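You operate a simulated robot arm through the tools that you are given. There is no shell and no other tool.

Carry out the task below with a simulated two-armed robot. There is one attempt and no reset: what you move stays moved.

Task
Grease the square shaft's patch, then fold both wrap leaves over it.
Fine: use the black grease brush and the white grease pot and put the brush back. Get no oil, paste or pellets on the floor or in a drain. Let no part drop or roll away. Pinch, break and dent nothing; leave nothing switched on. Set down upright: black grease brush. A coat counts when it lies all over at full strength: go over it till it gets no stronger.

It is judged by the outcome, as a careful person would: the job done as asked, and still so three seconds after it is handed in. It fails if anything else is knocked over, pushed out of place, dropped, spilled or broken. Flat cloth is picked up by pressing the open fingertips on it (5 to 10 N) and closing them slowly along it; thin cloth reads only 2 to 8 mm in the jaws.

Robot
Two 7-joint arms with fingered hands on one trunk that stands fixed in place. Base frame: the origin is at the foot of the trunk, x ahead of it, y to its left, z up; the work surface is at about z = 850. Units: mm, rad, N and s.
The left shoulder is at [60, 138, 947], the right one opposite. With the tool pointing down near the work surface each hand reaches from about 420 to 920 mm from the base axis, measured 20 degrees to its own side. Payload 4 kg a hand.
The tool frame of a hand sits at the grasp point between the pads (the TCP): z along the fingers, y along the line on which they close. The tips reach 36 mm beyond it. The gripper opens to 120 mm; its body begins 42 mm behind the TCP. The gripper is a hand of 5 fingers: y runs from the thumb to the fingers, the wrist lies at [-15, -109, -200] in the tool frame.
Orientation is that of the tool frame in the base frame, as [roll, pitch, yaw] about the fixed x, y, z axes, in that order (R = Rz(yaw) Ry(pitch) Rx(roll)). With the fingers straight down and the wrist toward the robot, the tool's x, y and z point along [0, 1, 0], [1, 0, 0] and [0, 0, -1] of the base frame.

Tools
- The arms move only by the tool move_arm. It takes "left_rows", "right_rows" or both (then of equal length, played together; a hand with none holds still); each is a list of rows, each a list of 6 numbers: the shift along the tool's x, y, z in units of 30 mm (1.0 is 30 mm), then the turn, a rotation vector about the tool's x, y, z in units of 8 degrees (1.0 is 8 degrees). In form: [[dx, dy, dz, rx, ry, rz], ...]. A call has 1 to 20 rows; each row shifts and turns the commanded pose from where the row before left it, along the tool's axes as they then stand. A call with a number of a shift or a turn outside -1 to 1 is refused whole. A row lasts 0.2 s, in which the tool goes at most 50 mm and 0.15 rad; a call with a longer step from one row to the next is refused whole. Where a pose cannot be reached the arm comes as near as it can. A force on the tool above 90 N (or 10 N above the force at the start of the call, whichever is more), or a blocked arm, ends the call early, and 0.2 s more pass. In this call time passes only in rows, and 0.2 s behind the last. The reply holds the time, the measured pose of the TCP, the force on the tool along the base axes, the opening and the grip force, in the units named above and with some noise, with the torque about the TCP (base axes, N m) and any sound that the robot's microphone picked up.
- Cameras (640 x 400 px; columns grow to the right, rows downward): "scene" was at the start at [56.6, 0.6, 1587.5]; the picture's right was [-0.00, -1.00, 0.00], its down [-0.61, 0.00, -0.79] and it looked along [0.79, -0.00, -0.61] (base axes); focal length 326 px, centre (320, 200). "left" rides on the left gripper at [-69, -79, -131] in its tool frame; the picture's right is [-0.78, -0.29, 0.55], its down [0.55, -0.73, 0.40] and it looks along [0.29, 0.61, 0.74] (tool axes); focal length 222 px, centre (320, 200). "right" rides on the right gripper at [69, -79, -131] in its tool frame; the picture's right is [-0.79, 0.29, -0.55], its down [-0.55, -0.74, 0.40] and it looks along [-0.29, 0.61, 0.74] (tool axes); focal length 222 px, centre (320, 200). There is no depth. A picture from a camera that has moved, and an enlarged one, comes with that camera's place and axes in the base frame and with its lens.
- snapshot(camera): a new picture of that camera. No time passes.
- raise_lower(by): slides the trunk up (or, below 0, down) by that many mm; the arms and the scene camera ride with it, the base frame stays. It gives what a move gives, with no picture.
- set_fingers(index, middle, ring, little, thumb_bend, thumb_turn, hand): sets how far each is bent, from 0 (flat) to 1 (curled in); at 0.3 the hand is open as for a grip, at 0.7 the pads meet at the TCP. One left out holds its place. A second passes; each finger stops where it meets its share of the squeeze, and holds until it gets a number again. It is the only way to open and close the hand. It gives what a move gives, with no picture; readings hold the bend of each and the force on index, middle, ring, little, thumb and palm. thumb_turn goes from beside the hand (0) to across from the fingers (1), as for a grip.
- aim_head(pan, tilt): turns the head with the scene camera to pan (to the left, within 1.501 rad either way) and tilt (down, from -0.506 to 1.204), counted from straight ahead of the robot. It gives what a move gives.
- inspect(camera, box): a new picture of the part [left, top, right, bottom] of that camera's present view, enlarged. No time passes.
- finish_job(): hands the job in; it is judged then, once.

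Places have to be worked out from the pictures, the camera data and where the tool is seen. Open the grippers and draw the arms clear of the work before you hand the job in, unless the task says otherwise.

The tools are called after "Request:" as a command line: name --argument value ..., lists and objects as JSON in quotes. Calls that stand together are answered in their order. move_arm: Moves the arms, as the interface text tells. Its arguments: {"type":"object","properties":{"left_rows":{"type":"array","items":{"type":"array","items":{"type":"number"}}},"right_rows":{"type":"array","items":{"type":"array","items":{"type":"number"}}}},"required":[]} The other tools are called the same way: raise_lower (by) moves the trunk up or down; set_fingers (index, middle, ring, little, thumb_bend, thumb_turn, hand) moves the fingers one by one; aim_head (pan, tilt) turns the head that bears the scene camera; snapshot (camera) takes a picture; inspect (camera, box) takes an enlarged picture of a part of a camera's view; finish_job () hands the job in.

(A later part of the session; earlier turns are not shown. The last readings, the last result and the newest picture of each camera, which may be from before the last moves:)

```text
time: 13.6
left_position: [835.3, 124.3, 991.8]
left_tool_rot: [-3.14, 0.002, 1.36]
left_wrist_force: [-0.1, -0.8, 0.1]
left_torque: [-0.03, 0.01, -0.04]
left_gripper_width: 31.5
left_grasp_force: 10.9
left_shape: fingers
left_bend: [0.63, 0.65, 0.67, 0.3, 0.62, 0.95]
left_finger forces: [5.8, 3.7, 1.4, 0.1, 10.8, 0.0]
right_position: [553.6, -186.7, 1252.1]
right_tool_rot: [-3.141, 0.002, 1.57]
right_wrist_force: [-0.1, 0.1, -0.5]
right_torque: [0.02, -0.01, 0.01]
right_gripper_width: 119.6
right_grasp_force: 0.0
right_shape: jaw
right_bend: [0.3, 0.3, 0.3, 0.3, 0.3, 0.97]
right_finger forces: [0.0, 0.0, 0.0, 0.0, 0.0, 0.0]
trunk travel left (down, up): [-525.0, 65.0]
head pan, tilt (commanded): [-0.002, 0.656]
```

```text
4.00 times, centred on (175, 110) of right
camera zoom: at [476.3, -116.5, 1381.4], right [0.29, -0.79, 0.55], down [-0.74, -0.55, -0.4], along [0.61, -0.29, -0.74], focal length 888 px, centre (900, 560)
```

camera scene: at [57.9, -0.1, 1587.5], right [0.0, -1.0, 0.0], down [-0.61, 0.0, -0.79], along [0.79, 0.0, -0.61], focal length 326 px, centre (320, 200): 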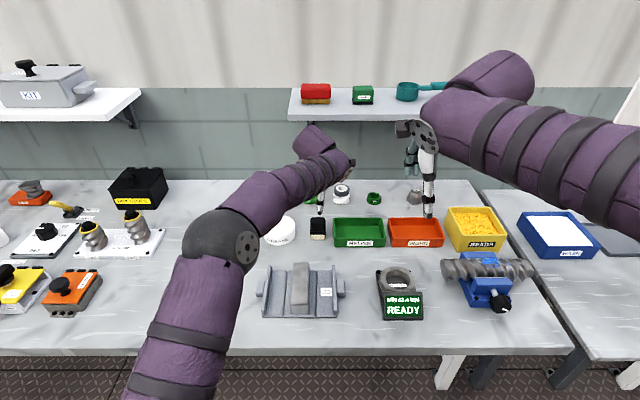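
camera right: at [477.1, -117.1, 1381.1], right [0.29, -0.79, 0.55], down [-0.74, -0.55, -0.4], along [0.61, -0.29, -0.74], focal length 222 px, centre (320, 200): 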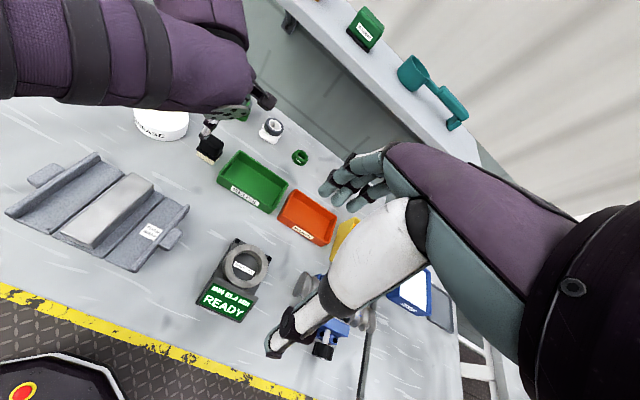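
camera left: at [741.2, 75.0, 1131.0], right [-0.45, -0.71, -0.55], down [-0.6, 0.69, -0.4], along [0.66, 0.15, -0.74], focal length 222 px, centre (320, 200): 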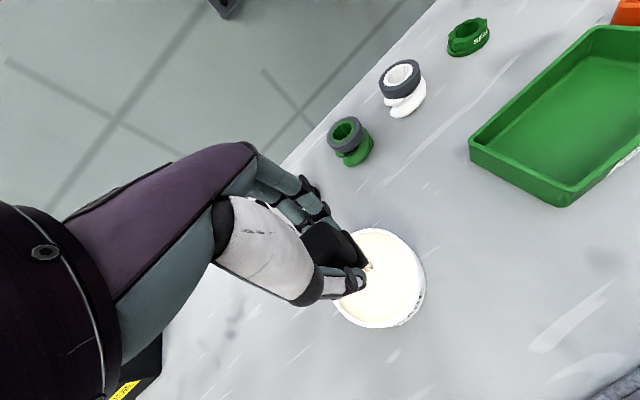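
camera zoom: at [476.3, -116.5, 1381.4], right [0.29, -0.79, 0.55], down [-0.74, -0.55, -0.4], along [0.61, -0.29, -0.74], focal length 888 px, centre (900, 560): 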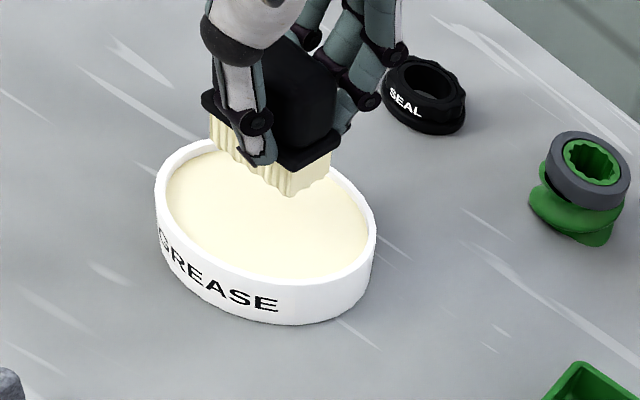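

The bristles carry grease and nothing drips. I carry the brush level to above the middle of the shaft, with the brush centre at about (600, 53).

Request:
move_arm --left_rows '[[-0.47, -0.782, 0, 0, 0, 0], [-0.47, -0.782, 0, 0, 0, 0], [-0.47, -0.782, 0, 0, 0, 0], [-0.47, -0.782, 0, 0, 0, 0], [-0.47, -0.782, 0, 0, 0, 0], [-0.47, -0.782, 0, 0, 0, 0], [-0.47, -0.782, 0, 0, 0, 0], [-0.47, -0.782, 0, 0, 0, 0], [-0.47, -0.782, 0, 0, 0, 0]]'

Request:
snapshot --camera "scene"

Request:
snapshot --camera "left"

Request:
inspect --camera "right" --box '[0, 80, 200, 280]'

```text
time: 15.6
left_position: [599.0, 41.9, 993.4]
left_tool_rot: [-3.141, 0.0, 1.36]
left_wrist_force: [-0.5, 1.0, 0.3]
left_torque: [0.01, -0.04, -0.03]
left_gripper_width: 31.4
left_grasp_force: 10.6
left_shape: fingers
left_bend: [0.63, 0.65, 0.67, 0.3, 0.62, 0.95]
left_finger forces: [5.8, 3.6, 1.3, 0.0, 10.7, 0.1]
right_position: [552.3, -186.9, 1251.8]
right_tool_rot: [-3.141, 0.0, 1.57]
right_wrist_force: [-0.2, 0.6, 0.0]
right_torque: [0.02, -0.02, 0.0]
right_gripper_width: 119.7
right_grasp_force: 0.2
right_shape: jaw
right_bend: [0.3, 0.3, 0.3, 0.3, 0.3, 0.97]
right_finger forces: [0.1, 0.0, 0.1, 0.0, 0.0, 0.0]
trunk travel left (down, up): [-525.0, 65.0]
head pan, tilt (commanded): [-0.002, 0.656]
```

```text
taken
camera scene: at [56.0, 0.2, 1587.6], right [0.0, -1.0, 0.0], down [-0.61, 0.0, -0.79], along [0.79, 0.0, -0.61], focal length 326 px, centre (320, 200)
```

scene: 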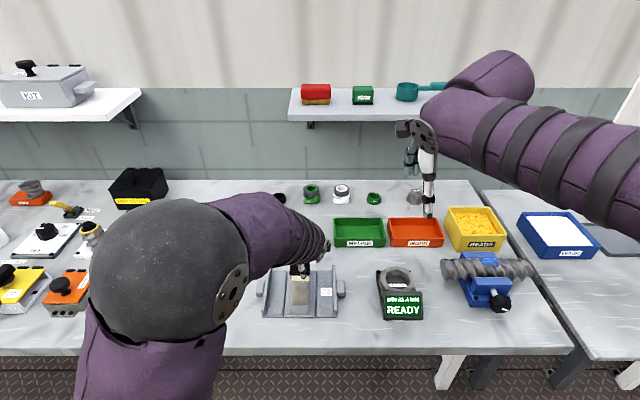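

```text
taken
camera left: at [506.8, -7.9, 1124.5], right [-0.45, -0.71, -0.55], down [-0.6, 0.69, -0.4], along [0.66, 0.15, -0.74], focal length 222 px, centre (320, 200)
```

left: 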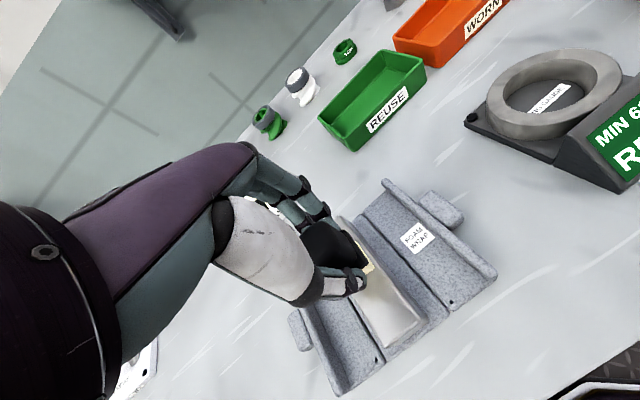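

```text
2.00 times, centred on (100, 180) of right
camera zoom: at [475.4, -116.9, 1381.8], right [0.29, -0.79, 0.55], down [-0.74, -0.55, -0.4], along [0.61, -0.29, -0.74], focal length 444 px, centre (760, 240)
```

zoom: 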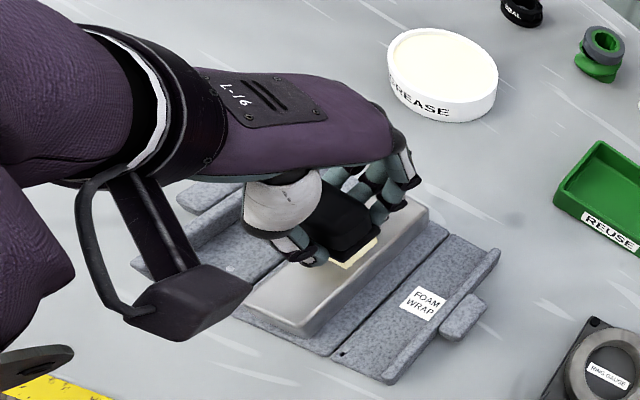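

The brush is over the shaft, and the shaft top looks lighter here. I zoom in to check its surface and where the brush is relative to it.

Request:
inspect --camera "scene" --box '[250, 230, 350, 325]'

Request:
inspect --camera "left" --box '[290, 180, 500, 390]'

Request:
inspect --camera "right" --box '[40, 150, 180, 270]'

```text
4.21 times, centred on (300, 278) of scene
camera zoom: at [56.0, 0.2, 1587.6], right [0.0, -1.0, 0.0], down [-0.61, 0.0, -0.79], along [0.79, 0.0, -0.61], focal length 1373 px, centre (404, -126)
```

zoom: 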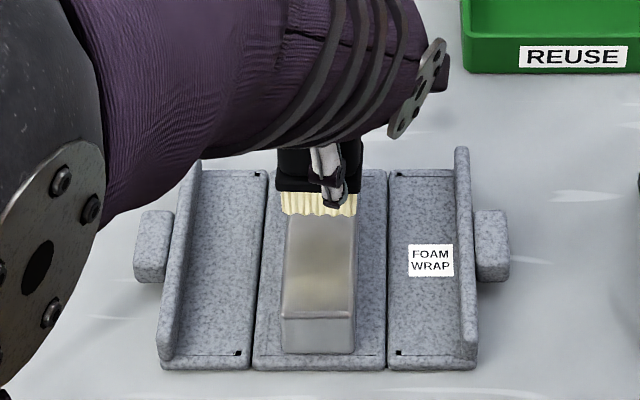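

```text
1.90 times, centred on (395, 285) of left
camera zoom: at [506.8, -7.9, 1124.5], right [-0.45, -0.71, -0.55], down [-0.6, 0.69, -0.4], along [0.66, 0.15, -0.74], focal length 423 px, centre (177, 38)
```

zoom: 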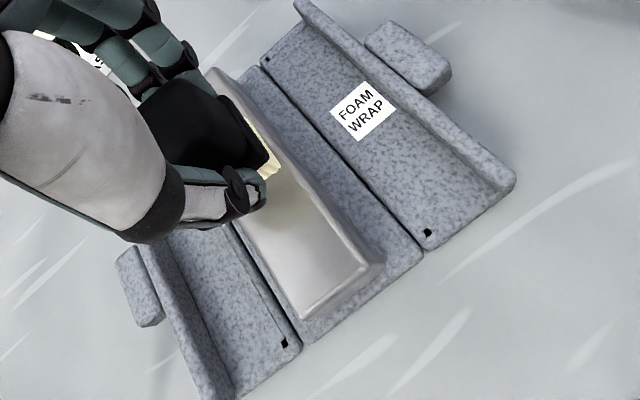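

```text
3.33 times, centred on (110, 210) of right
camera zoom: at [475.4, -116.9, 1381.8], right [0.29, -0.79, 0.55], down [-0.74, -0.55, -0.4], along [0.61, -0.29, -0.74], focal length 740 px, centre (1020, 167)
```

zoom: 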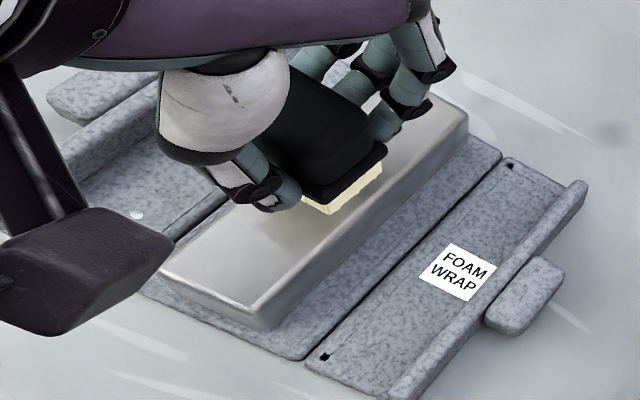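

I check a small white spot seen on the left leaf in the right camera, in case it is a drip.

Request:
inspect --camera "right" --box '[30, 180, 90, 220]'

Request:
inspect --camera "scene" --box '[255, 270, 315, 320]'

Request:
inspect --camera "left" --box '[300, 260, 400, 360]'

```text
10.00 times, centred on (60, 200) of right
camera zoom: at [475.4, -116.9, 1381.8], right [0.29, -0.79, 0.55], down [-0.74, -0.55, -0.4], along [0.61, -0.29, -0.74], focal length 2221 px, centre (2920, 200)
```

zoom: 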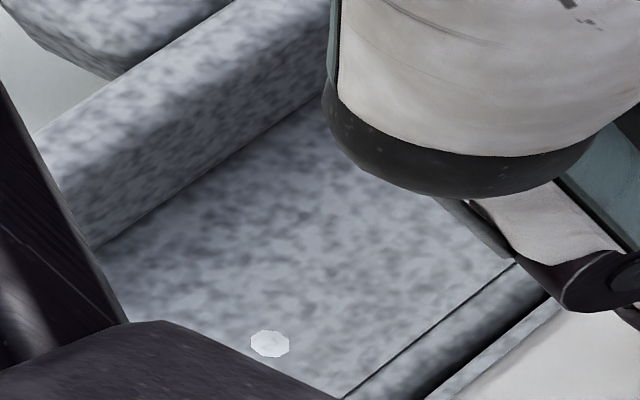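

```text
8.00 times, centred on (285, 295) of scene
camera zoom: at [56.0, 0.2, 1587.6], right [0.0, -1.0, 0.0], down [-0.61, 0.0, -0.79], along [0.79, 0.0, -0.61], focal length 2609 px, centre (600, -560)
```

zoom: 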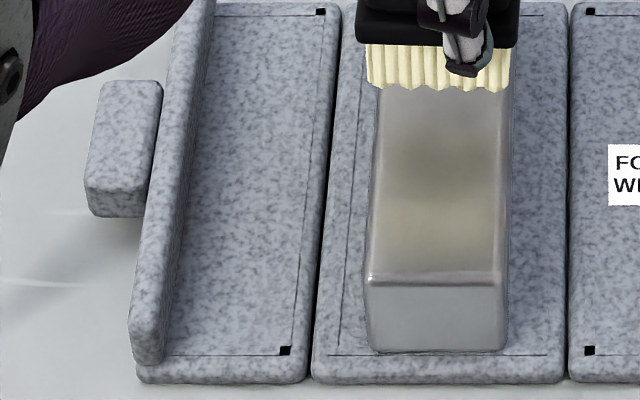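

```text
4.00 times, centred on (350, 310) of left
camera zoom: at [506.8, -7.9, 1124.5], right [-0.45, -0.71, -0.55], down [-0.6, 0.69, -0.4], along [0.66, 0.15, -0.74], focal length 888 px, centre (200, -240)
```

zoom: 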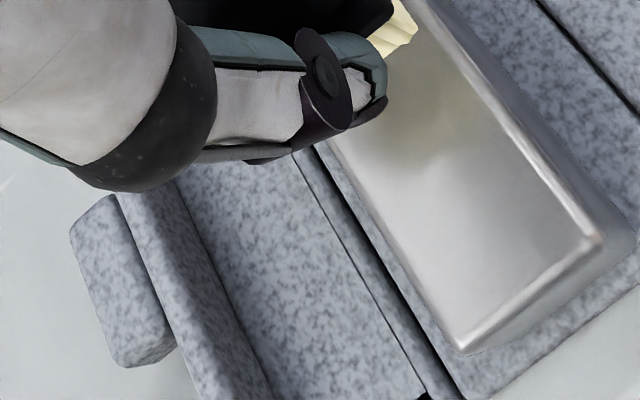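

That white spot is just part of the hand camera's housing, and the yellow on the shaft is a reflection of the bristles. The brush is centred on the shaft in y (both ≈ 51), so I lower it toward the top face near z 897.

Request:
move_arm --left_rows '[[0, 0, 0.4, 0, 0, 0], [0, 0, 0.3, 0, 0, 0], [0, 0, 0.15, 0, 0, 0]]'

Request:
inspect --camera "scene" --box '[270, 255, 330, 315]'

Request:
inspect --camera "left" --box '[290, 200, 430, 360]'

```text
time: 16.4
left_position: [600.5, 41.7, 966.7]
left_tool_rot: [-3.141, -0.001, 1.359]
left_wrist_force: [0.8, -0.7, -1.0]
left_torque: [0.01, 0.01, 0.0]
left_gripper_width: 31.2
left_grasp_force: 10.2
left_shape: fingers
left_bend: [0.63, 0.65, 0.67, 0.3, 0.62, 0.95]
left_finger forces: [5.9, 3.6, 1.3, 0.0, 10.6, 0.0]
right_position: [553.3, -186.6, 1251.4]
right_tool_rot: [-3.14, -0.001, 1.573]
right_wrist_force: [-0.3, -0.3, -0.6]
right_torque: [0.01, 0.02, -0.02]
right_gripper_width: 120.0
right_grasp_force: 0.1
right_shape: jaw
right_bend: [0.3, 0.3, 0.3, 0.3, 0.3, 0.97]
right_finger forces: [0.1, 0.0, 0.0, 0.0, 0.1, 0.0]
trunk travel left (down, up): [-525.0, 65.0]
head pan, tilt (commanded): [-0.002, 0.656]
```

```text
6.67 times, centred on (300, 285) of scene
camera zoom: at [56.8, 0.5, 1587.5], right [0.0, -1.0, 0.0], down [-0.61, 0.0, -0.79], along [0.79, 0.0, -0.61], focal length 2174 px, centre (453, -367)
```

zoom: 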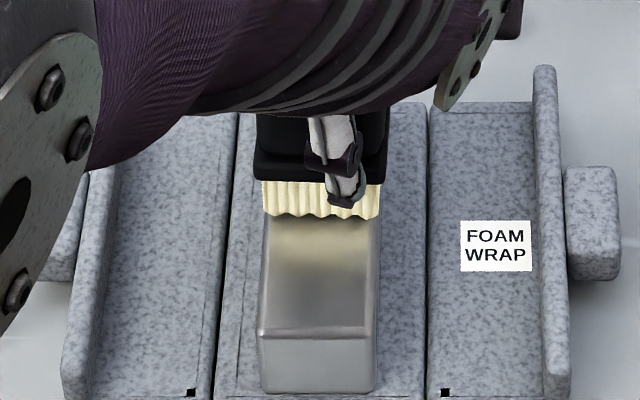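

```text
2.50 times, centred on (360, 280) of left
camera zoom: at [507.9, -7.8, 1098.0], right [-0.45, -0.71, -0.55], down [-0.6, 0.69, -0.4], along [0.66, 0.15, -0.74], focal length 555 px, centre (220, 0)
```

zoom: 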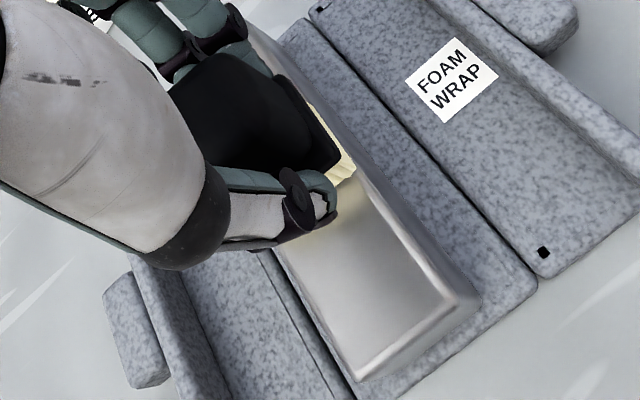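

No contact yet, with the bristles just above the surface and well aligned with the shaft's width. I lower a further 6 mm in small steps to get light contact.

Request:
move_arm --left_rows '[[0, 0, 0.1, 0, 0, 0], [0, 0, 0.1, 0, 0, 0]]'

Request:
inspect --camera "scene" --box '[270, 255, 330, 315]'

```text
time: 17.0
left_position: [600.6, 41.5, 963.6]
left_tool_rot: [3.138, 0.001, 1.362]
left_wrist_force: [-0.1, 2.5, 12.0]
left_torque: [0.07, 0.12, -0.01]
left_gripper_width: 30.8
left_grasp_force: 11.9
left_shape: fingers
left_bend: [0.63, 0.65, 0.67, 0.3, 0.62, 0.95]
left_finger forces: [6.4, 4.1, 1.4, 0.1, 11.9, 0.1]
right_position: [552.9, -186.7, 1252.4]
right_tool_rot: [3.142, 0.0, 1.571]
right_wrist_force: [-0.3, 0.9, 0.4]
right_torque: [0.01, -0.01, 0.03]
right_gripper_width: 119.6
right_grasp_force: 0.1
right_shape: jaw
right_bend: [0.3, 0.3, 0.3, 0.3, 0.3, 0.97]
right_finger forces: [0.0, 0.1, 0.0, 0.1, 0.0, 0.0]
trunk travel left (down, up): [-525.0, 65.0]
head pan, tilt (commanded): [-0.002, 0.656]
```

```text
6.67 times, centred on (300, 285) of scene
camera zoom: at [55.9, 0.8, 1587.8], right [0.0, -1.0, 0.0], down [-0.61, 0.0, -0.79], along [0.79, 0.0, -0.61], focal length 2174 px, centre (453, -367)
```

zoom: 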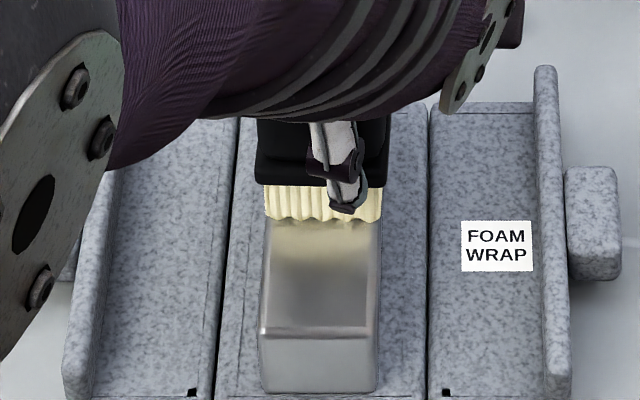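

Contact is made at 12 N, so I ease off about 2 mm to brush more lightly. Then I make a short first stroke toward the front end to see how the coat appears.

Request:
move_arm --left_rows '[[0, 0, -0.07, 0, 0, 0], [-0.056, -0.261, 0, 0, 0, 0], [-0.056, -0.261, 0, 0, 0, 0], [-0.056, -0.261, 0, 0, 0, 0]]'

Request:
inspect --camera "scene" --box '[270, 255, 330, 315]'

Request:
inspect --camera "left" --box '[290, 200, 430, 360]'

Request:
inspect --camera "right" --box '[40, 150, 180, 270]'

```text
time: 18.0
left_position: [576.1, 41.0, 962.9]
left_tool_rot: [3.141, 0.0, 1.361]
left_wrist_force: [3.0, -0.1, 10.5]
left_torque: [-0.08, -0.07, 0.01]
left_gripper_width: 31.1
left_grasp_force: 12.8
left_shape: fingers
left_bend: [0.63, 0.65, 0.67, 0.3, 0.62, 0.95]
left_finger forces: [7.7, 4.7, 1.5, 0.1, 10.9, 0.1]
right_position: [552.9, -187.0, 1253.6]
right_tool_rot: [3.141, -0.001, 1.571]
right_wrist_force: [-0.2, 0.0, 0.3]
right_torque: [-0.02, -0.02, 0.0]
right_gripper_width: 119.5
right_grasp_force: 0.0
right_shape: jaw
right_bend: [0.3, 0.3, 0.3, 0.3, 0.3, 0.97]
right_finger forces: [0.1, 0.1, 0.0, 0.0, 0.0, 0.0]
trunk travel left (down, up): [-525.0, 65.0]
head pan, tilt (commanded): [-0.002, 0.656]
```

```text
6.67 times, centred on (300, 285) of scene
camera zoom: at [56.0, 0.4, 1587.6], right [0.0, -1.0, 0.0], down [-0.61, 0.0, -0.79], along [0.79, 0.0, -0.61], focal length 2174 px, centre (453, -367)
```

zoom: 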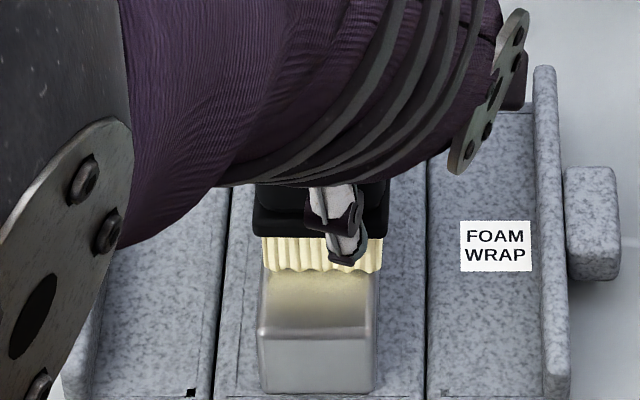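

```text
2.50 times, centred on (360, 280) of left
camera zoom: at [484.1, -8.4, 1094.6], right [-0.45, -0.71, -0.55], down [-0.6, 0.69, -0.4], along [0.66, 0.15, -0.74], focal length 555 px, centre (220, 0)
```

zoom: 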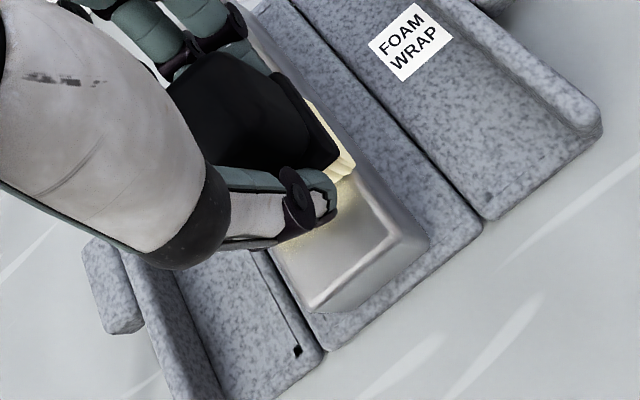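

```text
3.33 times, centred on (110, 210) of right
camera zoom: at [475.4, -116.7, 1381.9], right [0.29, -0.79, 0.55], down [-0.74, -0.55, -0.4], along [0.61, -0.29, -0.74], focal length 740 px, centre (1020, 167)
```

zoom: 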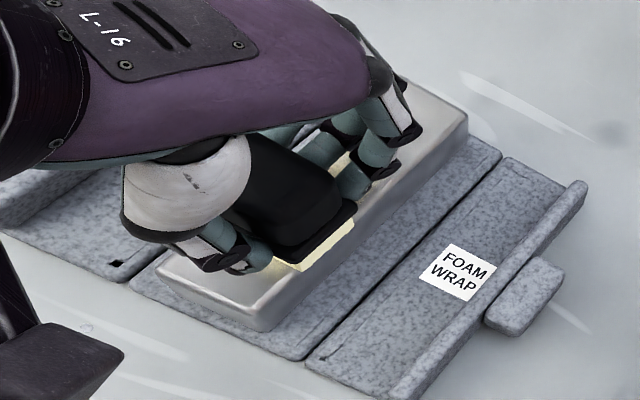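

The stroke goes smoothly at about 10 N. I ease up by 1 mm more and continue to the front edge, then come back toward the middle.

Request:
move_arm --left_rows '[[-0.056, -0.261, -0.03, 0, 0, 0], [-0.056, -0.261, 0, 0, 0, 0], [-0.056, -0.261, 0, 0, 0, 0], [-0.042, -0.196, 0, 0, 0, 0], [0.056, 0.261, 0, 0, 0, 0], [0.056, 0.261, 0, 0, 0, 0], [0.056, 0.261, 0, 0, 0, 0], [0.056, 0.261, 0, 0, 0, 0], [0.056, 0.261, 0, 0, 0, 0], [0.056, 0.261, 0, 0, 0, 0], [0.056, 0.261, 0, 0, 0, 0]]'

Request:
inspect --camera "scene" --box '[270, 255, 330, 315]'

Request:
inspect --camera "left" --box '[290, 200, 430, 360]'

```text
time: 20.4
left_position: [602.5, 42.0, 964.2]
left_tool_rot: [-3.141, 0.001, 1.36]
left_wrist_force: [-0.1, 0.4, 0.0]
left_torque: [0.01, 0.01, 0.02]
left_gripper_width: 31.3
left_grasp_force: 11.2
left_shape: fingers
left_bend: [0.63, 0.65, 0.67, 0.3, 0.62, 0.95]
left_finger forces: [6.1, 3.6, 1.3, 0.0, 11.1, 0.0]
right_position: [553.8, -187.8, 1251.2]
right_tool_rot: [-3.141, 0.0, 1.571]
right_wrist_force: [-0.1, -0.6, -0.1]
right_torque: [0.0, 0.02, 0.0]
right_gripper_width: 119.6
right_grasp_force: 0.1
right_shape: jaw
right_bend: [0.3, 0.3, 0.3, 0.3, 0.3, 0.97]
right_finger forces: [0.0, 0.0, 0.0, 0.0, 0.0, 0.0]
trunk travel left (down, up): [-525.0, 65.0]
head pan, tilt (commanded): [-0.002, 0.656]
```

```text
6.67 times, centred on (300, 285) of scene
camera zoom: at [57.1, 0.6, 1587.5], right [0.0, -1.0, 0.0], down [-0.61, 0.0, -0.79], along [0.79, 0.0, -0.61], focal length 2174 px, centre (453, -367)
```

zoom: 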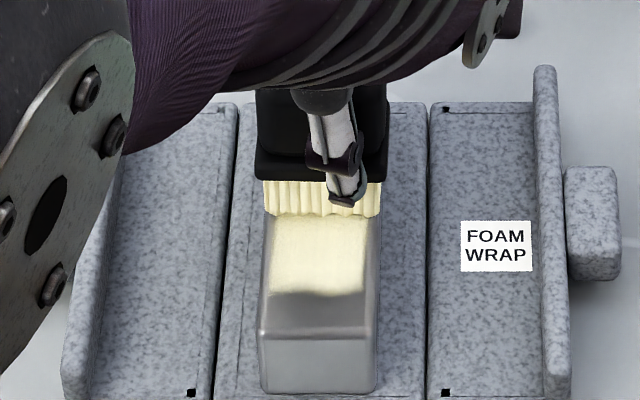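

```text
2.50 times, centred on (360, 280) of left
camera zoom: at [510.0, -7.7, 1096.0], right [-0.45, -0.71, -0.55], down [-0.6, 0.69, -0.4], along [0.66, 0.15, -0.74], focal length 555 px, centre (220, 0)
```

zoom: 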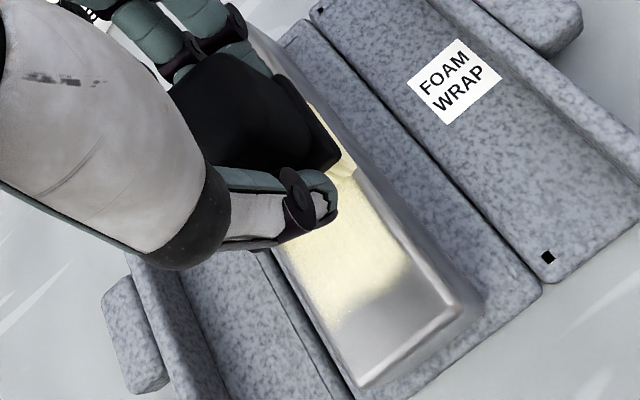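

The cream coat shows on the shaft, starting near x = 550. The brush has lost contact (0 N), so I press down about 2 mm again and stroke to the back end and then all the way to the front.

Request:
move_arm --left_rows '[[0, 0, 0.07, 0, 0, 0], [0.07, 0.326, 0, 0, 0, 0], [0.07, 0.326, 0, 0, 0, 0], [0.07, 0.326, 0, 0, 0, 0], [0.07, 0.326, 0, 0, 0, 0], [0.07, 0.326, 0, 0, 0, 0], [0.05, 0.24, 0, 0, 0, 0], [-0.07, -0.326, 0, 0, 0, 0], [-0.07, -0.326, 0, 0, 0, 0], [-0.07, -0.326, 0, 0, 0, 0], [-0.07, -0.326, 0, 0, 0, 0], [-0.07, -0.326, 0, 0, 0, 0], [-0.07, -0.326, 0, 0, 0, 0]]'

Request:
inspect --camera "scene" --box '[270, 255, 330, 315]'

Request:
inspect --camera "right" --box '[40, 150, 180, 270]'

```text
time: 23.2
left_position: [599.4, 43.2, 962.4]
left_tool_rot: [-3.141, 0.0, 1.364]
left_wrist_force: [2.8, 0.1, 14.7]
left_torque: [-0.02, -0.11, 0.0]
left_gripper_width: 31.0
left_grasp_force: 12.6
left_shape: fingers
left_bend: [0.63, 0.65, 0.67, 0.3, 0.62, 0.95]
left_finger forces: [8.1, 5.0, 1.8, 0.0, 11.1, 0.0]
right_position: [552.1, -187.6, 1252.0]
right_tool_rot: [3.14, 0.001, 1.571]
right_wrist_force: [-0.4, 0.7, 0.4]
right_torque: [0.02, -0.02, 0.0]
right_gripper_width: 119.7
right_grasp_force: 0.1
right_shape: jaw
right_bend: [0.3, 0.3, 0.3, 0.3, 0.3, 0.97]
right_finger forces: [0.1, 0.0, 0.0, 0.0, 0.0, 0.1]
trunk travel left (down, up): [-525.0, 65.0]
head pan, tilt (commanded): [-0.002, 0.656]
```

```text
6.67 times, centred on (300, 285) of scene
camera zoom: at [55.7, 0.4, 1587.6], right [0.0, -1.0, 0.0], down [-0.61, 0.0, -0.79], along [0.79, 0.0, -0.61], focal length 2174 px, centre (453, -367)
```

zoom: 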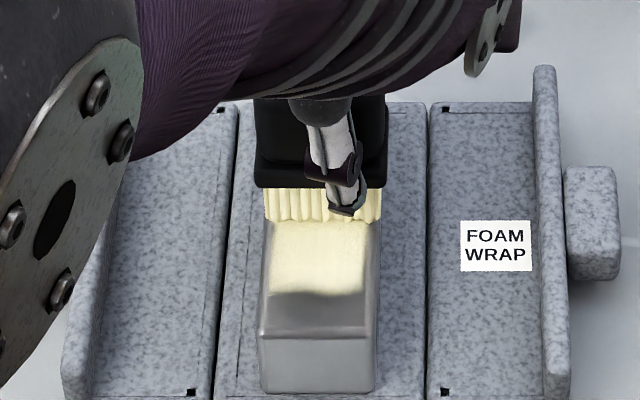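

```text
3.33 times, centred on (110, 210) of right
camera zoom: at [475.1, -116.7, 1381.9], right [0.29, -0.79, 0.55], down [-0.74, -0.55, -0.4], along [0.61, -0.29, -0.74], focal length 740 px, centre (1020, 167)
```

zoom: 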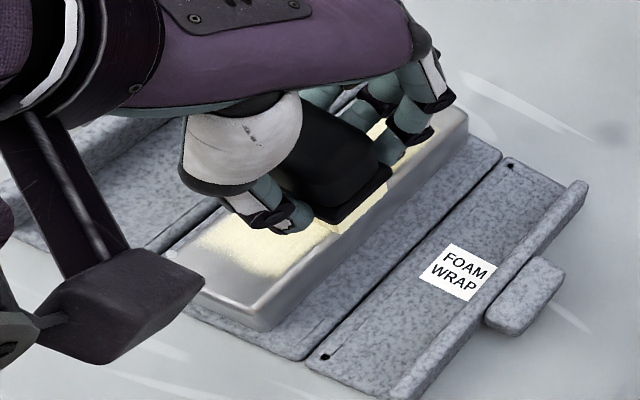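

The coat is continuous behind the brush. I ease the pressure slightly and stroke to the front end and back over the middle again.

Request:
move_arm --left_rows '[[-0.07, -0.326, -0.04, 0, 0, 0], [-0.07, -0.326, 0, 0, 0, 0], [-0.07, -0.326, 0, 0, 0, 0], [-0.07, -0.326, 0, 0, 0, 0], [-0.07, -0.326, 0, 0, 0, 0], [-0.05, -0.25, 0, 0, 0, 0], [0.07, 0.326, 0, 0, 0, 0], [0.07, 0.326, 0, 0, 0, 0], [0.07, 0.326, 0, 0, 0, 0]]'

Request:
inspect --camera "scene" --box '[270, 255, 330, 315]'

Request:
inspect --camera "right" --box '[40, 150, 180, 270]'

```text
time: 25.2
left_position: [571.9, 42.4, 962.2]
left_tool_rot: [3.141, 0.0, 1.359]
left_wrist_force: [-0.9, -0.7, 2.0]
left_torque: [-0.02, 0.04, 0.0]
left_gripper_width: 31.1
left_grasp_force: 11.0
left_shape: fingers
left_bend: [0.63, 0.65, 0.67, 0.3, 0.62, 0.95]
left_finger forces: [6.1, 3.5, 1.1, 0.0, 11.5, 0.0]
right_position: [552.6, -186.9, 1252.9]
right_tool_rot: [3.141, -0.001, 1.572]
right_wrist_force: [0.2, -1.4, 1.0]
right_torque: [-0.02, 0.0, -0.02]
right_gripper_width: 119.9
right_grasp_force: 0.1
right_shape: jaw
right_bend: [0.3, 0.3, 0.3, 0.3, 0.3, 0.97]
right_finger forces: [0.0, 0.1, 0.0, 0.0, 0.0, 0.1]
trunk travel left (down, up): [-525.0, 65.0]
head pan, tilt (commanded): [-0.002, 0.656]
```

```text
6.67 times, centred on (300, 285) of scene
camera zoom: at [56.7, 0.6, 1587.5], right [0.0, -1.0, 0.0], down [-0.61, 0.0, -0.79], along [0.79, 0.0, -0.61], focal length 2174 px, centre (453, -367)
```

zoom: 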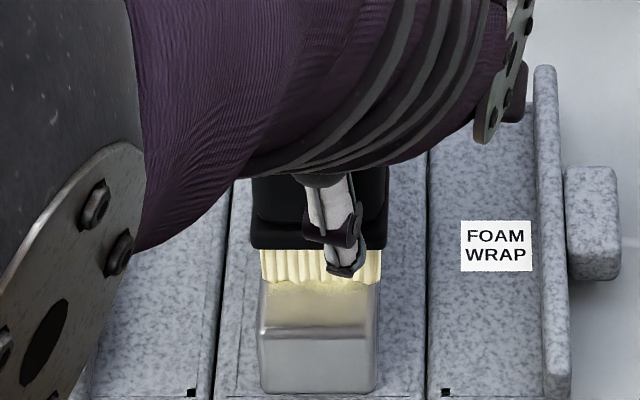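

```text
3.33 times, centred on (110, 210) of right
camera zoom: at [476.0, -116.5, 1381.5], right [0.29, -0.79, 0.55], down [-0.74, -0.55, -0.4], along [0.61, -0.29, -0.74], focal length 740 px, centre (1020, 167)
```

zoom: 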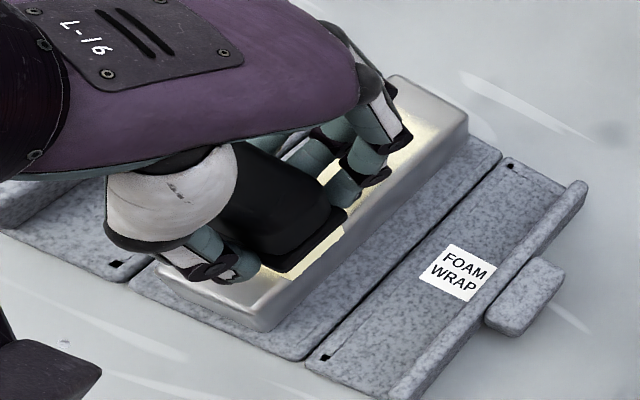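

Force is light now. I lift the brush and move it back toward the pot, so the whole coat can be seen.

Request:
move_arm --left_rows '[[0, 0, -0.3, 0, 0, 0], [0, 0, -0.6, 0, 0, 0], [0.15, 0.7, -0.3, 0, 0, 0], [0.2, 0.9, 0, 0, 0, 0], [0.2, 0.9, 0, 0, 0, 0], [0.3, 0.9, 0, 0, 0, 0], [0.3, 0.9, 0, 0, 0, 0]]'

Request:
inspect --camera "scene" --box '[270, 255, 330, 315]'

Request:
inspect --camera "right" --box '[40, 150, 180, 270]'

Request:
snapshot --camera "scene"

```text
time: 26.8
left_position: [706.2, 49.5, 1000.2]
left_tool_rot: [-3.139, 0.0, 1.36]
left_wrist_force: [0.3, -0.3, -0.5]
left_torque: [-0.02, 0.01, 0.0]
left_gripper_width: 31.4
left_grasp_force: 10.6
left_shape: fingers
left_bend: [0.63, 0.65, 0.67, 0.3, 0.62, 0.95]
left_finger forces: [6.1, 3.6, 1.2, 0.0, 10.8, 0.0]
right_position: [554.6, -187.1, 1252.1]
right_tool_rot: [3.14, 0.0, 1.57]
right_wrist_force: [-0.2, -0.3, 0.6]
right_torque: [0.01, 0.0, -0.02]
right_gripper_width: 119.7
right_grasp_force: 0.2
right_shape: jaw
right_bend: [0.3, 0.3, 0.3, 0.3, 0.3, 0.97]
right_finger forces: [0.0, 0.1, 0.0, 0.1, 0.1, 0.1]
trunk travel left (down, up): [-525.0, 65.0]
head pan, tilt (commanded): [-0.002, 0.656]
```

```text
6.67 times, centred on (300, 285) of scene
camera zoom: at [57.5, 0.8, 1587.5], right [0.0, -1.0, 0.0], down [-0.61, 0.0, -0.79], along [0.79, 0.0, -0.61], focal length 2174 px, centre (453, -367)
```

zoom: 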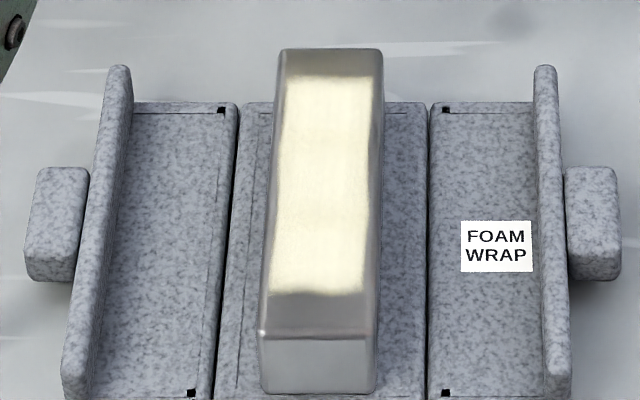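

```text
3.33 times, centred on (110, 210) of right
camera zoom: at [476.8, -116.4, 1381.3], right [0.29, -0.79, 0.55], down [-0.74, -0.55, -0.4], along [0.61, -0.29, -0.74], focal length 740 px, centre (1020, 167)
```

zoom: 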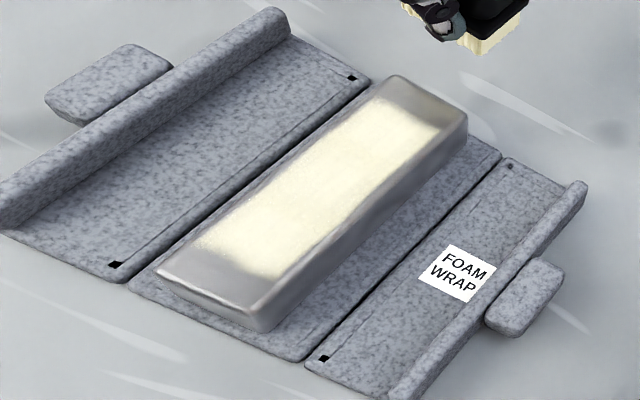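

```text
taken
camera scene: at [57.5, 0.8, 1587.5], right [0.0, -1.0, 0.0], down [-0.61, 0.0, -0.79], along [0.79, 0.0, -0.61], focal length 326 px, centre (320, 200)
```

scene: 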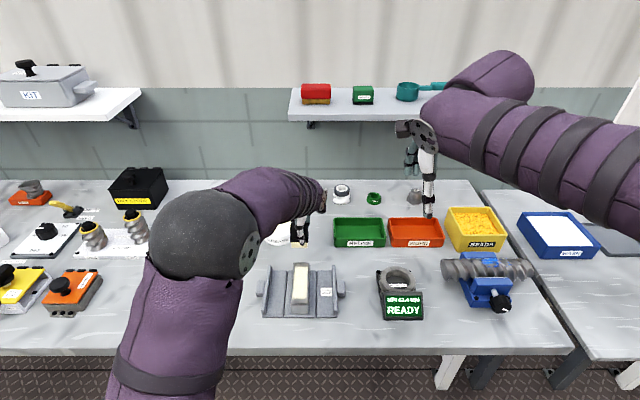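

The patch shows clearly as a rectangle from x ≈ 550 to 650. I zoom in more to judge whether the coat is even and at full strength.

Request:
inspect --camera "scene" --box '[288, 262, 312, 306]'

Request:
inspect --camera "right" --box '[80, 165, 150, 245]'

Request:
inspect --camera "scene" --box '[280, 205, 330, 255]'

```text
9.09 times, centred on (300, 284) of scene
camera zoom: at [57.5, 0.8, 1587.5], right [0.0, -1.0, 0.0], down [-0.61, 0.0, -0.79], along [0.79, 0.0, -0.61], focal length 2965 px, centre (502, -564)
```

zoom: 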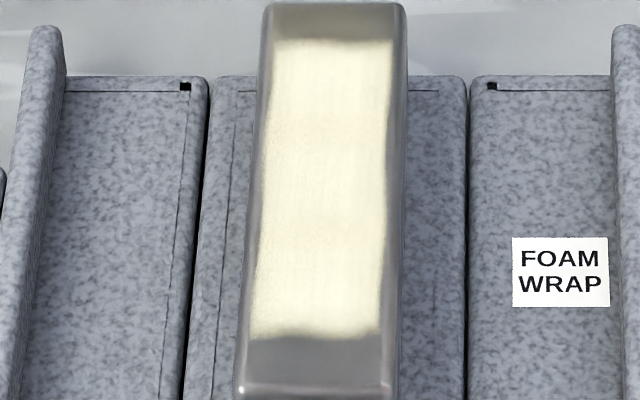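

```text
5.00 times, centred on (115, 205) of right
camera zoom: at [476.8, -116.4, 1381.3], right [0.29, -0.79, 0.55], down [-0.74, -0.55, -0.4], along [0.61, -0.29, -0.74], focal length 1111 px, centre (1345, 175)
```

zoom: 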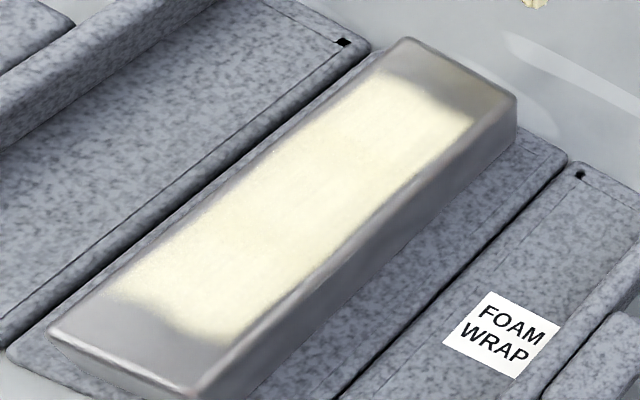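

```text
8.00 times, centred on (305, 230) of scene
camera zoom: at [57.5, 0.8, 1587.5], right [0.0, -1.0, 0.0], down [-0.61, 0.0, -0.79], along [0.79, 0.0, -0.61], focal length 2609 px, centre (440, -40)
```

zoom: 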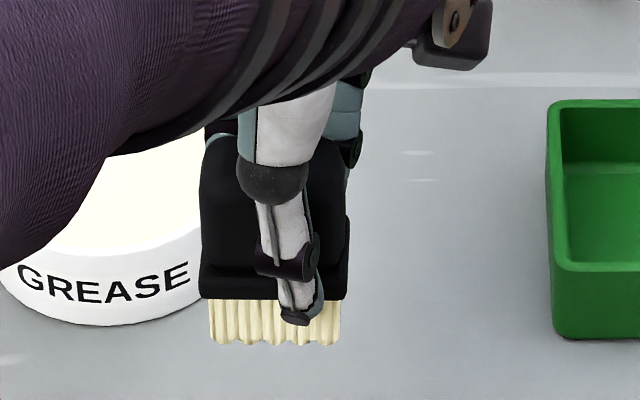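

The rear half is dense, but the front and the edges still look a bit thin. I re-dip the brush for a second go, moving back over the pot and lowering onto the grease.

Request:
move_arm --left_rows '[[0.667, 0.73, 0, 0, 0, 0], [0.667, 0.73, 0, 0, 0, 0], [0.667, 0.73, 0, 0, 0, 0], [0.667, 0.73, 0, 0, 0, 0], [0.667, 0.73, 0, 0, 0, 0], [0, 0, 0, 0, 0, 0]]'

Request:
inspect --camera "scene" --box '[230, 180, 330, 260]'

```text
time: 28.2
left_position: [836.1, 124.9, 998.9]
left_tool_rot: [-3.141, -0.002, 1.364]
left_wrist_force: [-0.5, -0.3, -0.8]
left_torque: [0.02, 0.0, 0.04]
left_gripper_width: 31.3
left_grasp_force: 10.8
left_shape: fingers
left_bend: [0.63, 0.65, 0.67, 0.3, 0.62, 0.95]
left_finger forces: [6.0, 3.5, 1.2, 0.1, 10.6, 0.0]
right_position: [551.8, -185.7, 1252.5]
right_tool_rot: [-3.141, -0.002, 1.572]
right_wrist_force: [0.2, -0.5, 0.2]
right_torque: [0.0, -0.03, 0.01]
right_gripper_width: 119.4
right_grasp_force: 0.0
right_shape: jaw
right_bend: [0.3, 0.3, 0.3, 0.3, 0.3, 0.97]
right_finger forces: [0.1, 0.0, 0.0, 0.0, 0.0, 0.1]
trunk travel left (down, up): [-525.0, 65.0]
head pan, tilt (commanded): [-0.002, 0.656]
```

```text
5.00 times, centred on (280, 220) of scene
camera zoom: at [56.2, 0.3, 1587.6], right [0.0, -1.0, 0.0], down [-0.61, 0.0, -0.79], along [0.79, 0.0, -0.61], focal length 1631 px, centre (520, 100)
```

zoom: 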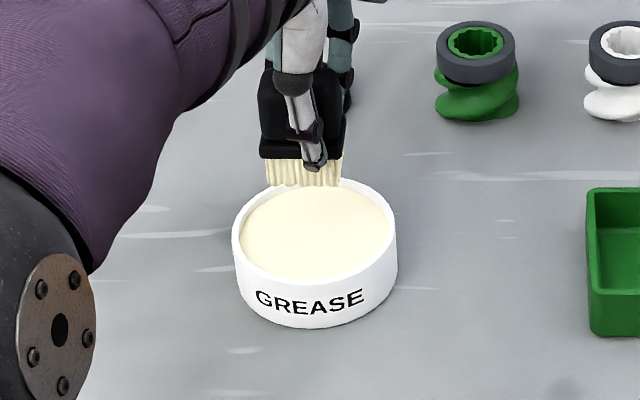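

The brush is centred over the pot again and the pot has not moved. I dip lightly and lift out.

Request:
move_arm --left_rows '[[0, 0, 0.6, 0, 0, 0], [0, 0, 0.6, 0, 0, 0], [0, 0, 0.35, 0, 0, 0], [0, 0, 0.15, 0, 0, 0], [0, 0, 0.1, 0, 0, 0], [0, 0, 0.0, 0, 0, 0]]'

Request:
inspect --camera "scene" --box '[240, 190, 310, 250]'

```text
time: 29.6
left_position: [833.2, 124.9, 946.1]
left_tool_rot: [3.139, -0.002, 1.358]
left_wrist_force: [0.2, -1.0, 8.6]
left_torque: [-0.08, 0.02, 0.0]
left_gripper_width: 31.3
left_grasp_force: 10.9
left_shape: fingers
left_bend: [0.63, 0.65, 0.67, 0.3, 0.62, 0.95]
left_finger forces: [6.6, 3.9, 1.2, 0.0, 10.9, 0.1]
right_position: [552.7, -187.1, 1253.4]
right_tool_rot: [-3.14, 0.0, 1.572]
right_wrist_force: [-0.4, 1.0, 0.4]
right_torque: [0.01, -0.01, 0.03]
right_gripper_width: 119.8
right_grasp_force: 0.1
right_shape: jaw
right_bend: [0.3, 0.3, 0.3, 0.3, 0.3, 0.97]
right_finger forces: [0.1, 0.0, 0.0, 0.0, 0.0, 0.0]
trunk travel left (down, up): [-525.0, 65.0]
head pan, tilt (commanded): [-0.002, 0.656]
```

```text
6.67 times, centred on (275, 220) of scene
camera zoom: at [55.8, 0.4, 1587.7], right [0.0, -1.0, 0.0], down [-0.61, 0.0, -0.79], along [0.79, 0.0, -0.61], focal length 2174 px, centre (620, 67)
```

zoom: 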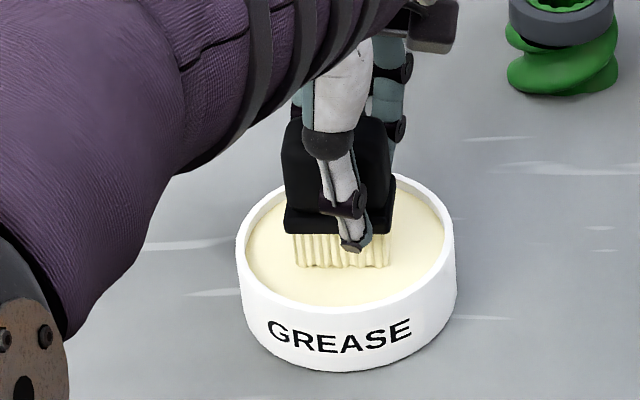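

The bristles sit on the grease at 8.6 N. I lift out and carry the brush back over the shaft.

Request:
move_arm --left_rows '[[0, 0, -0.2, 0, 0, 0], [0, 0, -0.4, 0, 0, 0], [0, 0, -0.6, 0, 0, 0], [0, 0, -0.5, 0, 0, 0], [-0.479, -0.786, 0, 0, 0, 0], [-0.479, -0.786, 0, 0, 0, 0], [-0.479, -0.786, 0, 0, 0, 0], [-0.479, -0.786, 0, 0, 0, 0], [-0.479, -0.786, 0, 0, 0, 0], [-0.479, -0.786, 0, 0, 0, 0], [-0.479, -0.786, 0, 0, 0, 0], [-0.479, -0.786, 0, 0, 0, 0], [-0.479, -0.786, 0, 0, 0, 0], [0, 0, 0, 0, 0, 0]]'

Request:
inspect --camera "scene" --box '[270, 245, 330, 315]'

```text
time: 32.6
left_position: [598.6, 43.5, 995.8]
left_tool_rot: [3.141, -0.001, 1.36]
left_wrist_force: [0.4, 0.2, -0.4]
left_torque: [-0.03, 0.01, 0.01]
left_gripper_width: 31.0
left_grasp_force: 10.0
left_shape: fingers
left_bend: [0.63, 0.65, 0.67, 0.3, 0.62, 0.95]
left_finger forces: [6.0, 3.4, 1.0, 0.1, 10.3, 0.0]
right_position: [554.2, -186.5, 1252.6]
right_tool_rot: [-3.14, -0.001, 1.571]
right_wrist_force: [0.1, 0.1, 0.6]
right_torque: [0.0, 0.03, -0.01]
right_gripper_width: 119.6
right_grasp_force: 0.0
right_shape: jaw
right_bend: [0.3, 0.3, 0.3, 0.3, 0.3, 0.97]
right_finger forces: [0.1, 0.1, 0.1, 0.1, 0.0, 0.0]
trunk travel left (down, up): [-525.0, 65.0]
head pan, tilt (commanded): [-0.002, 0.656]
```

```text
5.71 times, centred on (300, 280) of scene
camera zoom: at [57.2, 0.8, 1587.5], right [0.0, -1.0, 0.0], down [-0.61, 0.0, -0.79], along [0.79, 0.0, -0.61], focal length 1864 px, centre (434, -257)
```

zoom: 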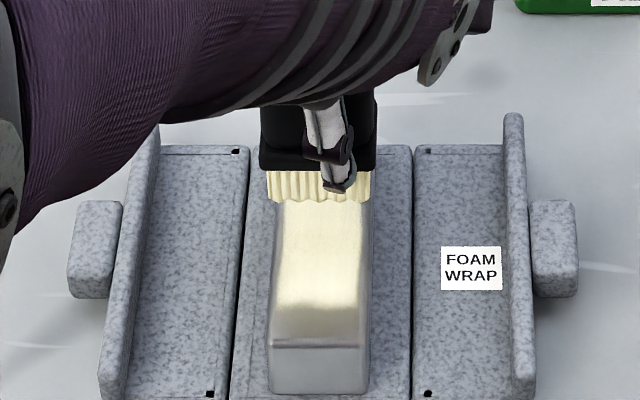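

I lower into light contact and stroke to the front end of the patch, then check the force there.

Request:
move_arm --left_rows '[[0, 0, 0.5, 0, 0, 0], [0, 0, 0.4, 0, 0, 0], [0, 0, 0.15, 0, 0, 0], [0, 0, 0.06, 0, 0, 0], [-0.07, -0.326, 0, 0, 0, 0], [-0.07, -0.326, 0, 0, 0, 0], [-0.07, -0.326, 0, 0, 0, 0], [-0.07, -0.326, 0, 0, 0, 0], [-0.07, -0.326, 0, 0, 0, 0]]'

Request:
inspect --camera "scene" --box '[270, 245, 330, 315]'

```text
time: 34.6
left_position: [549.7, 43.3, 963.2]
left_tool_rot: [3.141, 0.0, 1.361]
left_wrist_force: [1.8, -1.0, 6.5]
left_torque: [-0.03, -0.01, 0.02]
left_gripper_width: 31.1
left_grasp_force: 11.6
left_shape: fingers
left_bend: [0.63, 0.65, 0.67, 0.3, 0.62, 0.95]
left_finger forces: [7.1, 3.9, 1.2, 0.0, 10.6, 0.1]
right_position: [552.7, -187.8, 1251.8]
right_tool_rot: [3.141, 0.0, 1.571]
right_wrist_force: [-0.4, 0.3, -0.9]
right_torque: [-0.01, -0.01, -0.01]
right_gripper_width: 119.8
right_grasp_force: 0.1
right_shape: jaw
right_bend: [0.3, 0.3, 0.3, 0.3, 0.3, 0.97]
right_finger forces: [0.1, 0.1, 0.0, 0.0, 0.0, 0.0]
trunk travel left (down, up): [-525.0, 65.0]
head pan, tilt (commanded): [-0.002, 0.656]
```

```text
5.71 times, centred on (300, 280) of scene
camera zoom: at [56.2, 0.5, 1587.6], right [0.0, -1.0, 0.0], down [-0.61, 0.0, -0.79], along [0.79, 0.0, -0.61], focal length 1864 px, centre (434, -257)
```

zoom: 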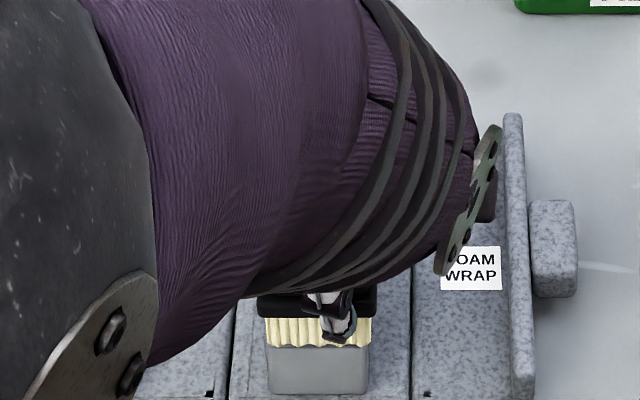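

Contact is 6.5 N at the front end. I shift 3 mm toward the left edge and stroke back to the rear end with slightly more pressure.

Request:
move_arm --left_rows '[[0.098, -0.021, 0.03, 0, 0, 0], [0.071, 0.3325, 0, 0, 0, 0], [0.071, 0.3325, 0, 0, 0, 0], [0.071, 0.3325, 0, 0, 0, 0], [0.071, 0.3325, 0, 0, 0, 0], [0.071, 0.3325, 0, 0, 0, 0], [0.071, 0.3325, 0, 0, 0, 0], [0.071, 0.3325, 0, 0, 0, 0], [0.071, 0.3325, 0, 0, 0, 0], [0.071, 0.3325, 0, 0, 0, 0], [0.071, 0.3325, 0, 0, 0, 0], [0.071, 0.3325, 0, 0, 0, 0]]'

Request:
inspect --camera "scene" --box '[270, 235, 330, 315]'

```text
time: 37.2
left_position: [662.8, 45.3, 962.2]
left_tool_rot: [3.14, -0.001, 1.358]
left_wrist_force: [-2.4, 0.6, 9.9]
left_torque: [-0.05, 0.18, 0.01]
left_gripper_width: 31.0
left_grasp_force: 11.4
left_shape: fingers
left_bend: [0.63, 0.66, 0.67, 0.3, 0.62, 0.95]
left_finger forces: [6.2, 3.4, 0.6, 0.0, 12.5, 0.1]
right_position: [552.4, -186.9, 1252.6]
right_tool_rot: [3.141, -0.001, 1.57]
right_wrist_force: [0.0, 0.2, 0.5]
right_torque: [0.0, 0.0, 0.02]
right_gripper_width: 119.4
right_grasp_force: 0.1
right_shape: jaw
right_bend: [0.3, 0.3, 0.3, 0.3, 0.3, 0.97]
right_finger forces: [0.0, 0.1, 0.0, 0.1, 0.0, 0.0]
trunk travel left (down, up): [-525.0, 65.0]
head pan, tilt (commanded): [-0.002, 0.656]
```

```text
5.00 times, centred on (300, 275) of scene
camera zoom: at [55.5, 0.5, 1587.6], right [0.0, -1.0, 0.0], down [-0.61, 0.0, -0.79], along [0.79, 0.0, -0.61], focal length 1631 px, centre (420, -175)
```

zoom: 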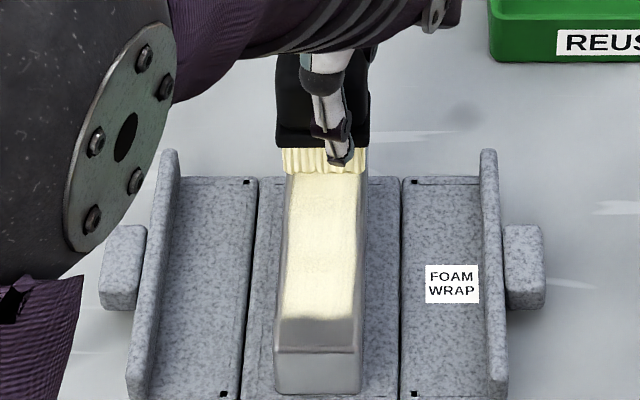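

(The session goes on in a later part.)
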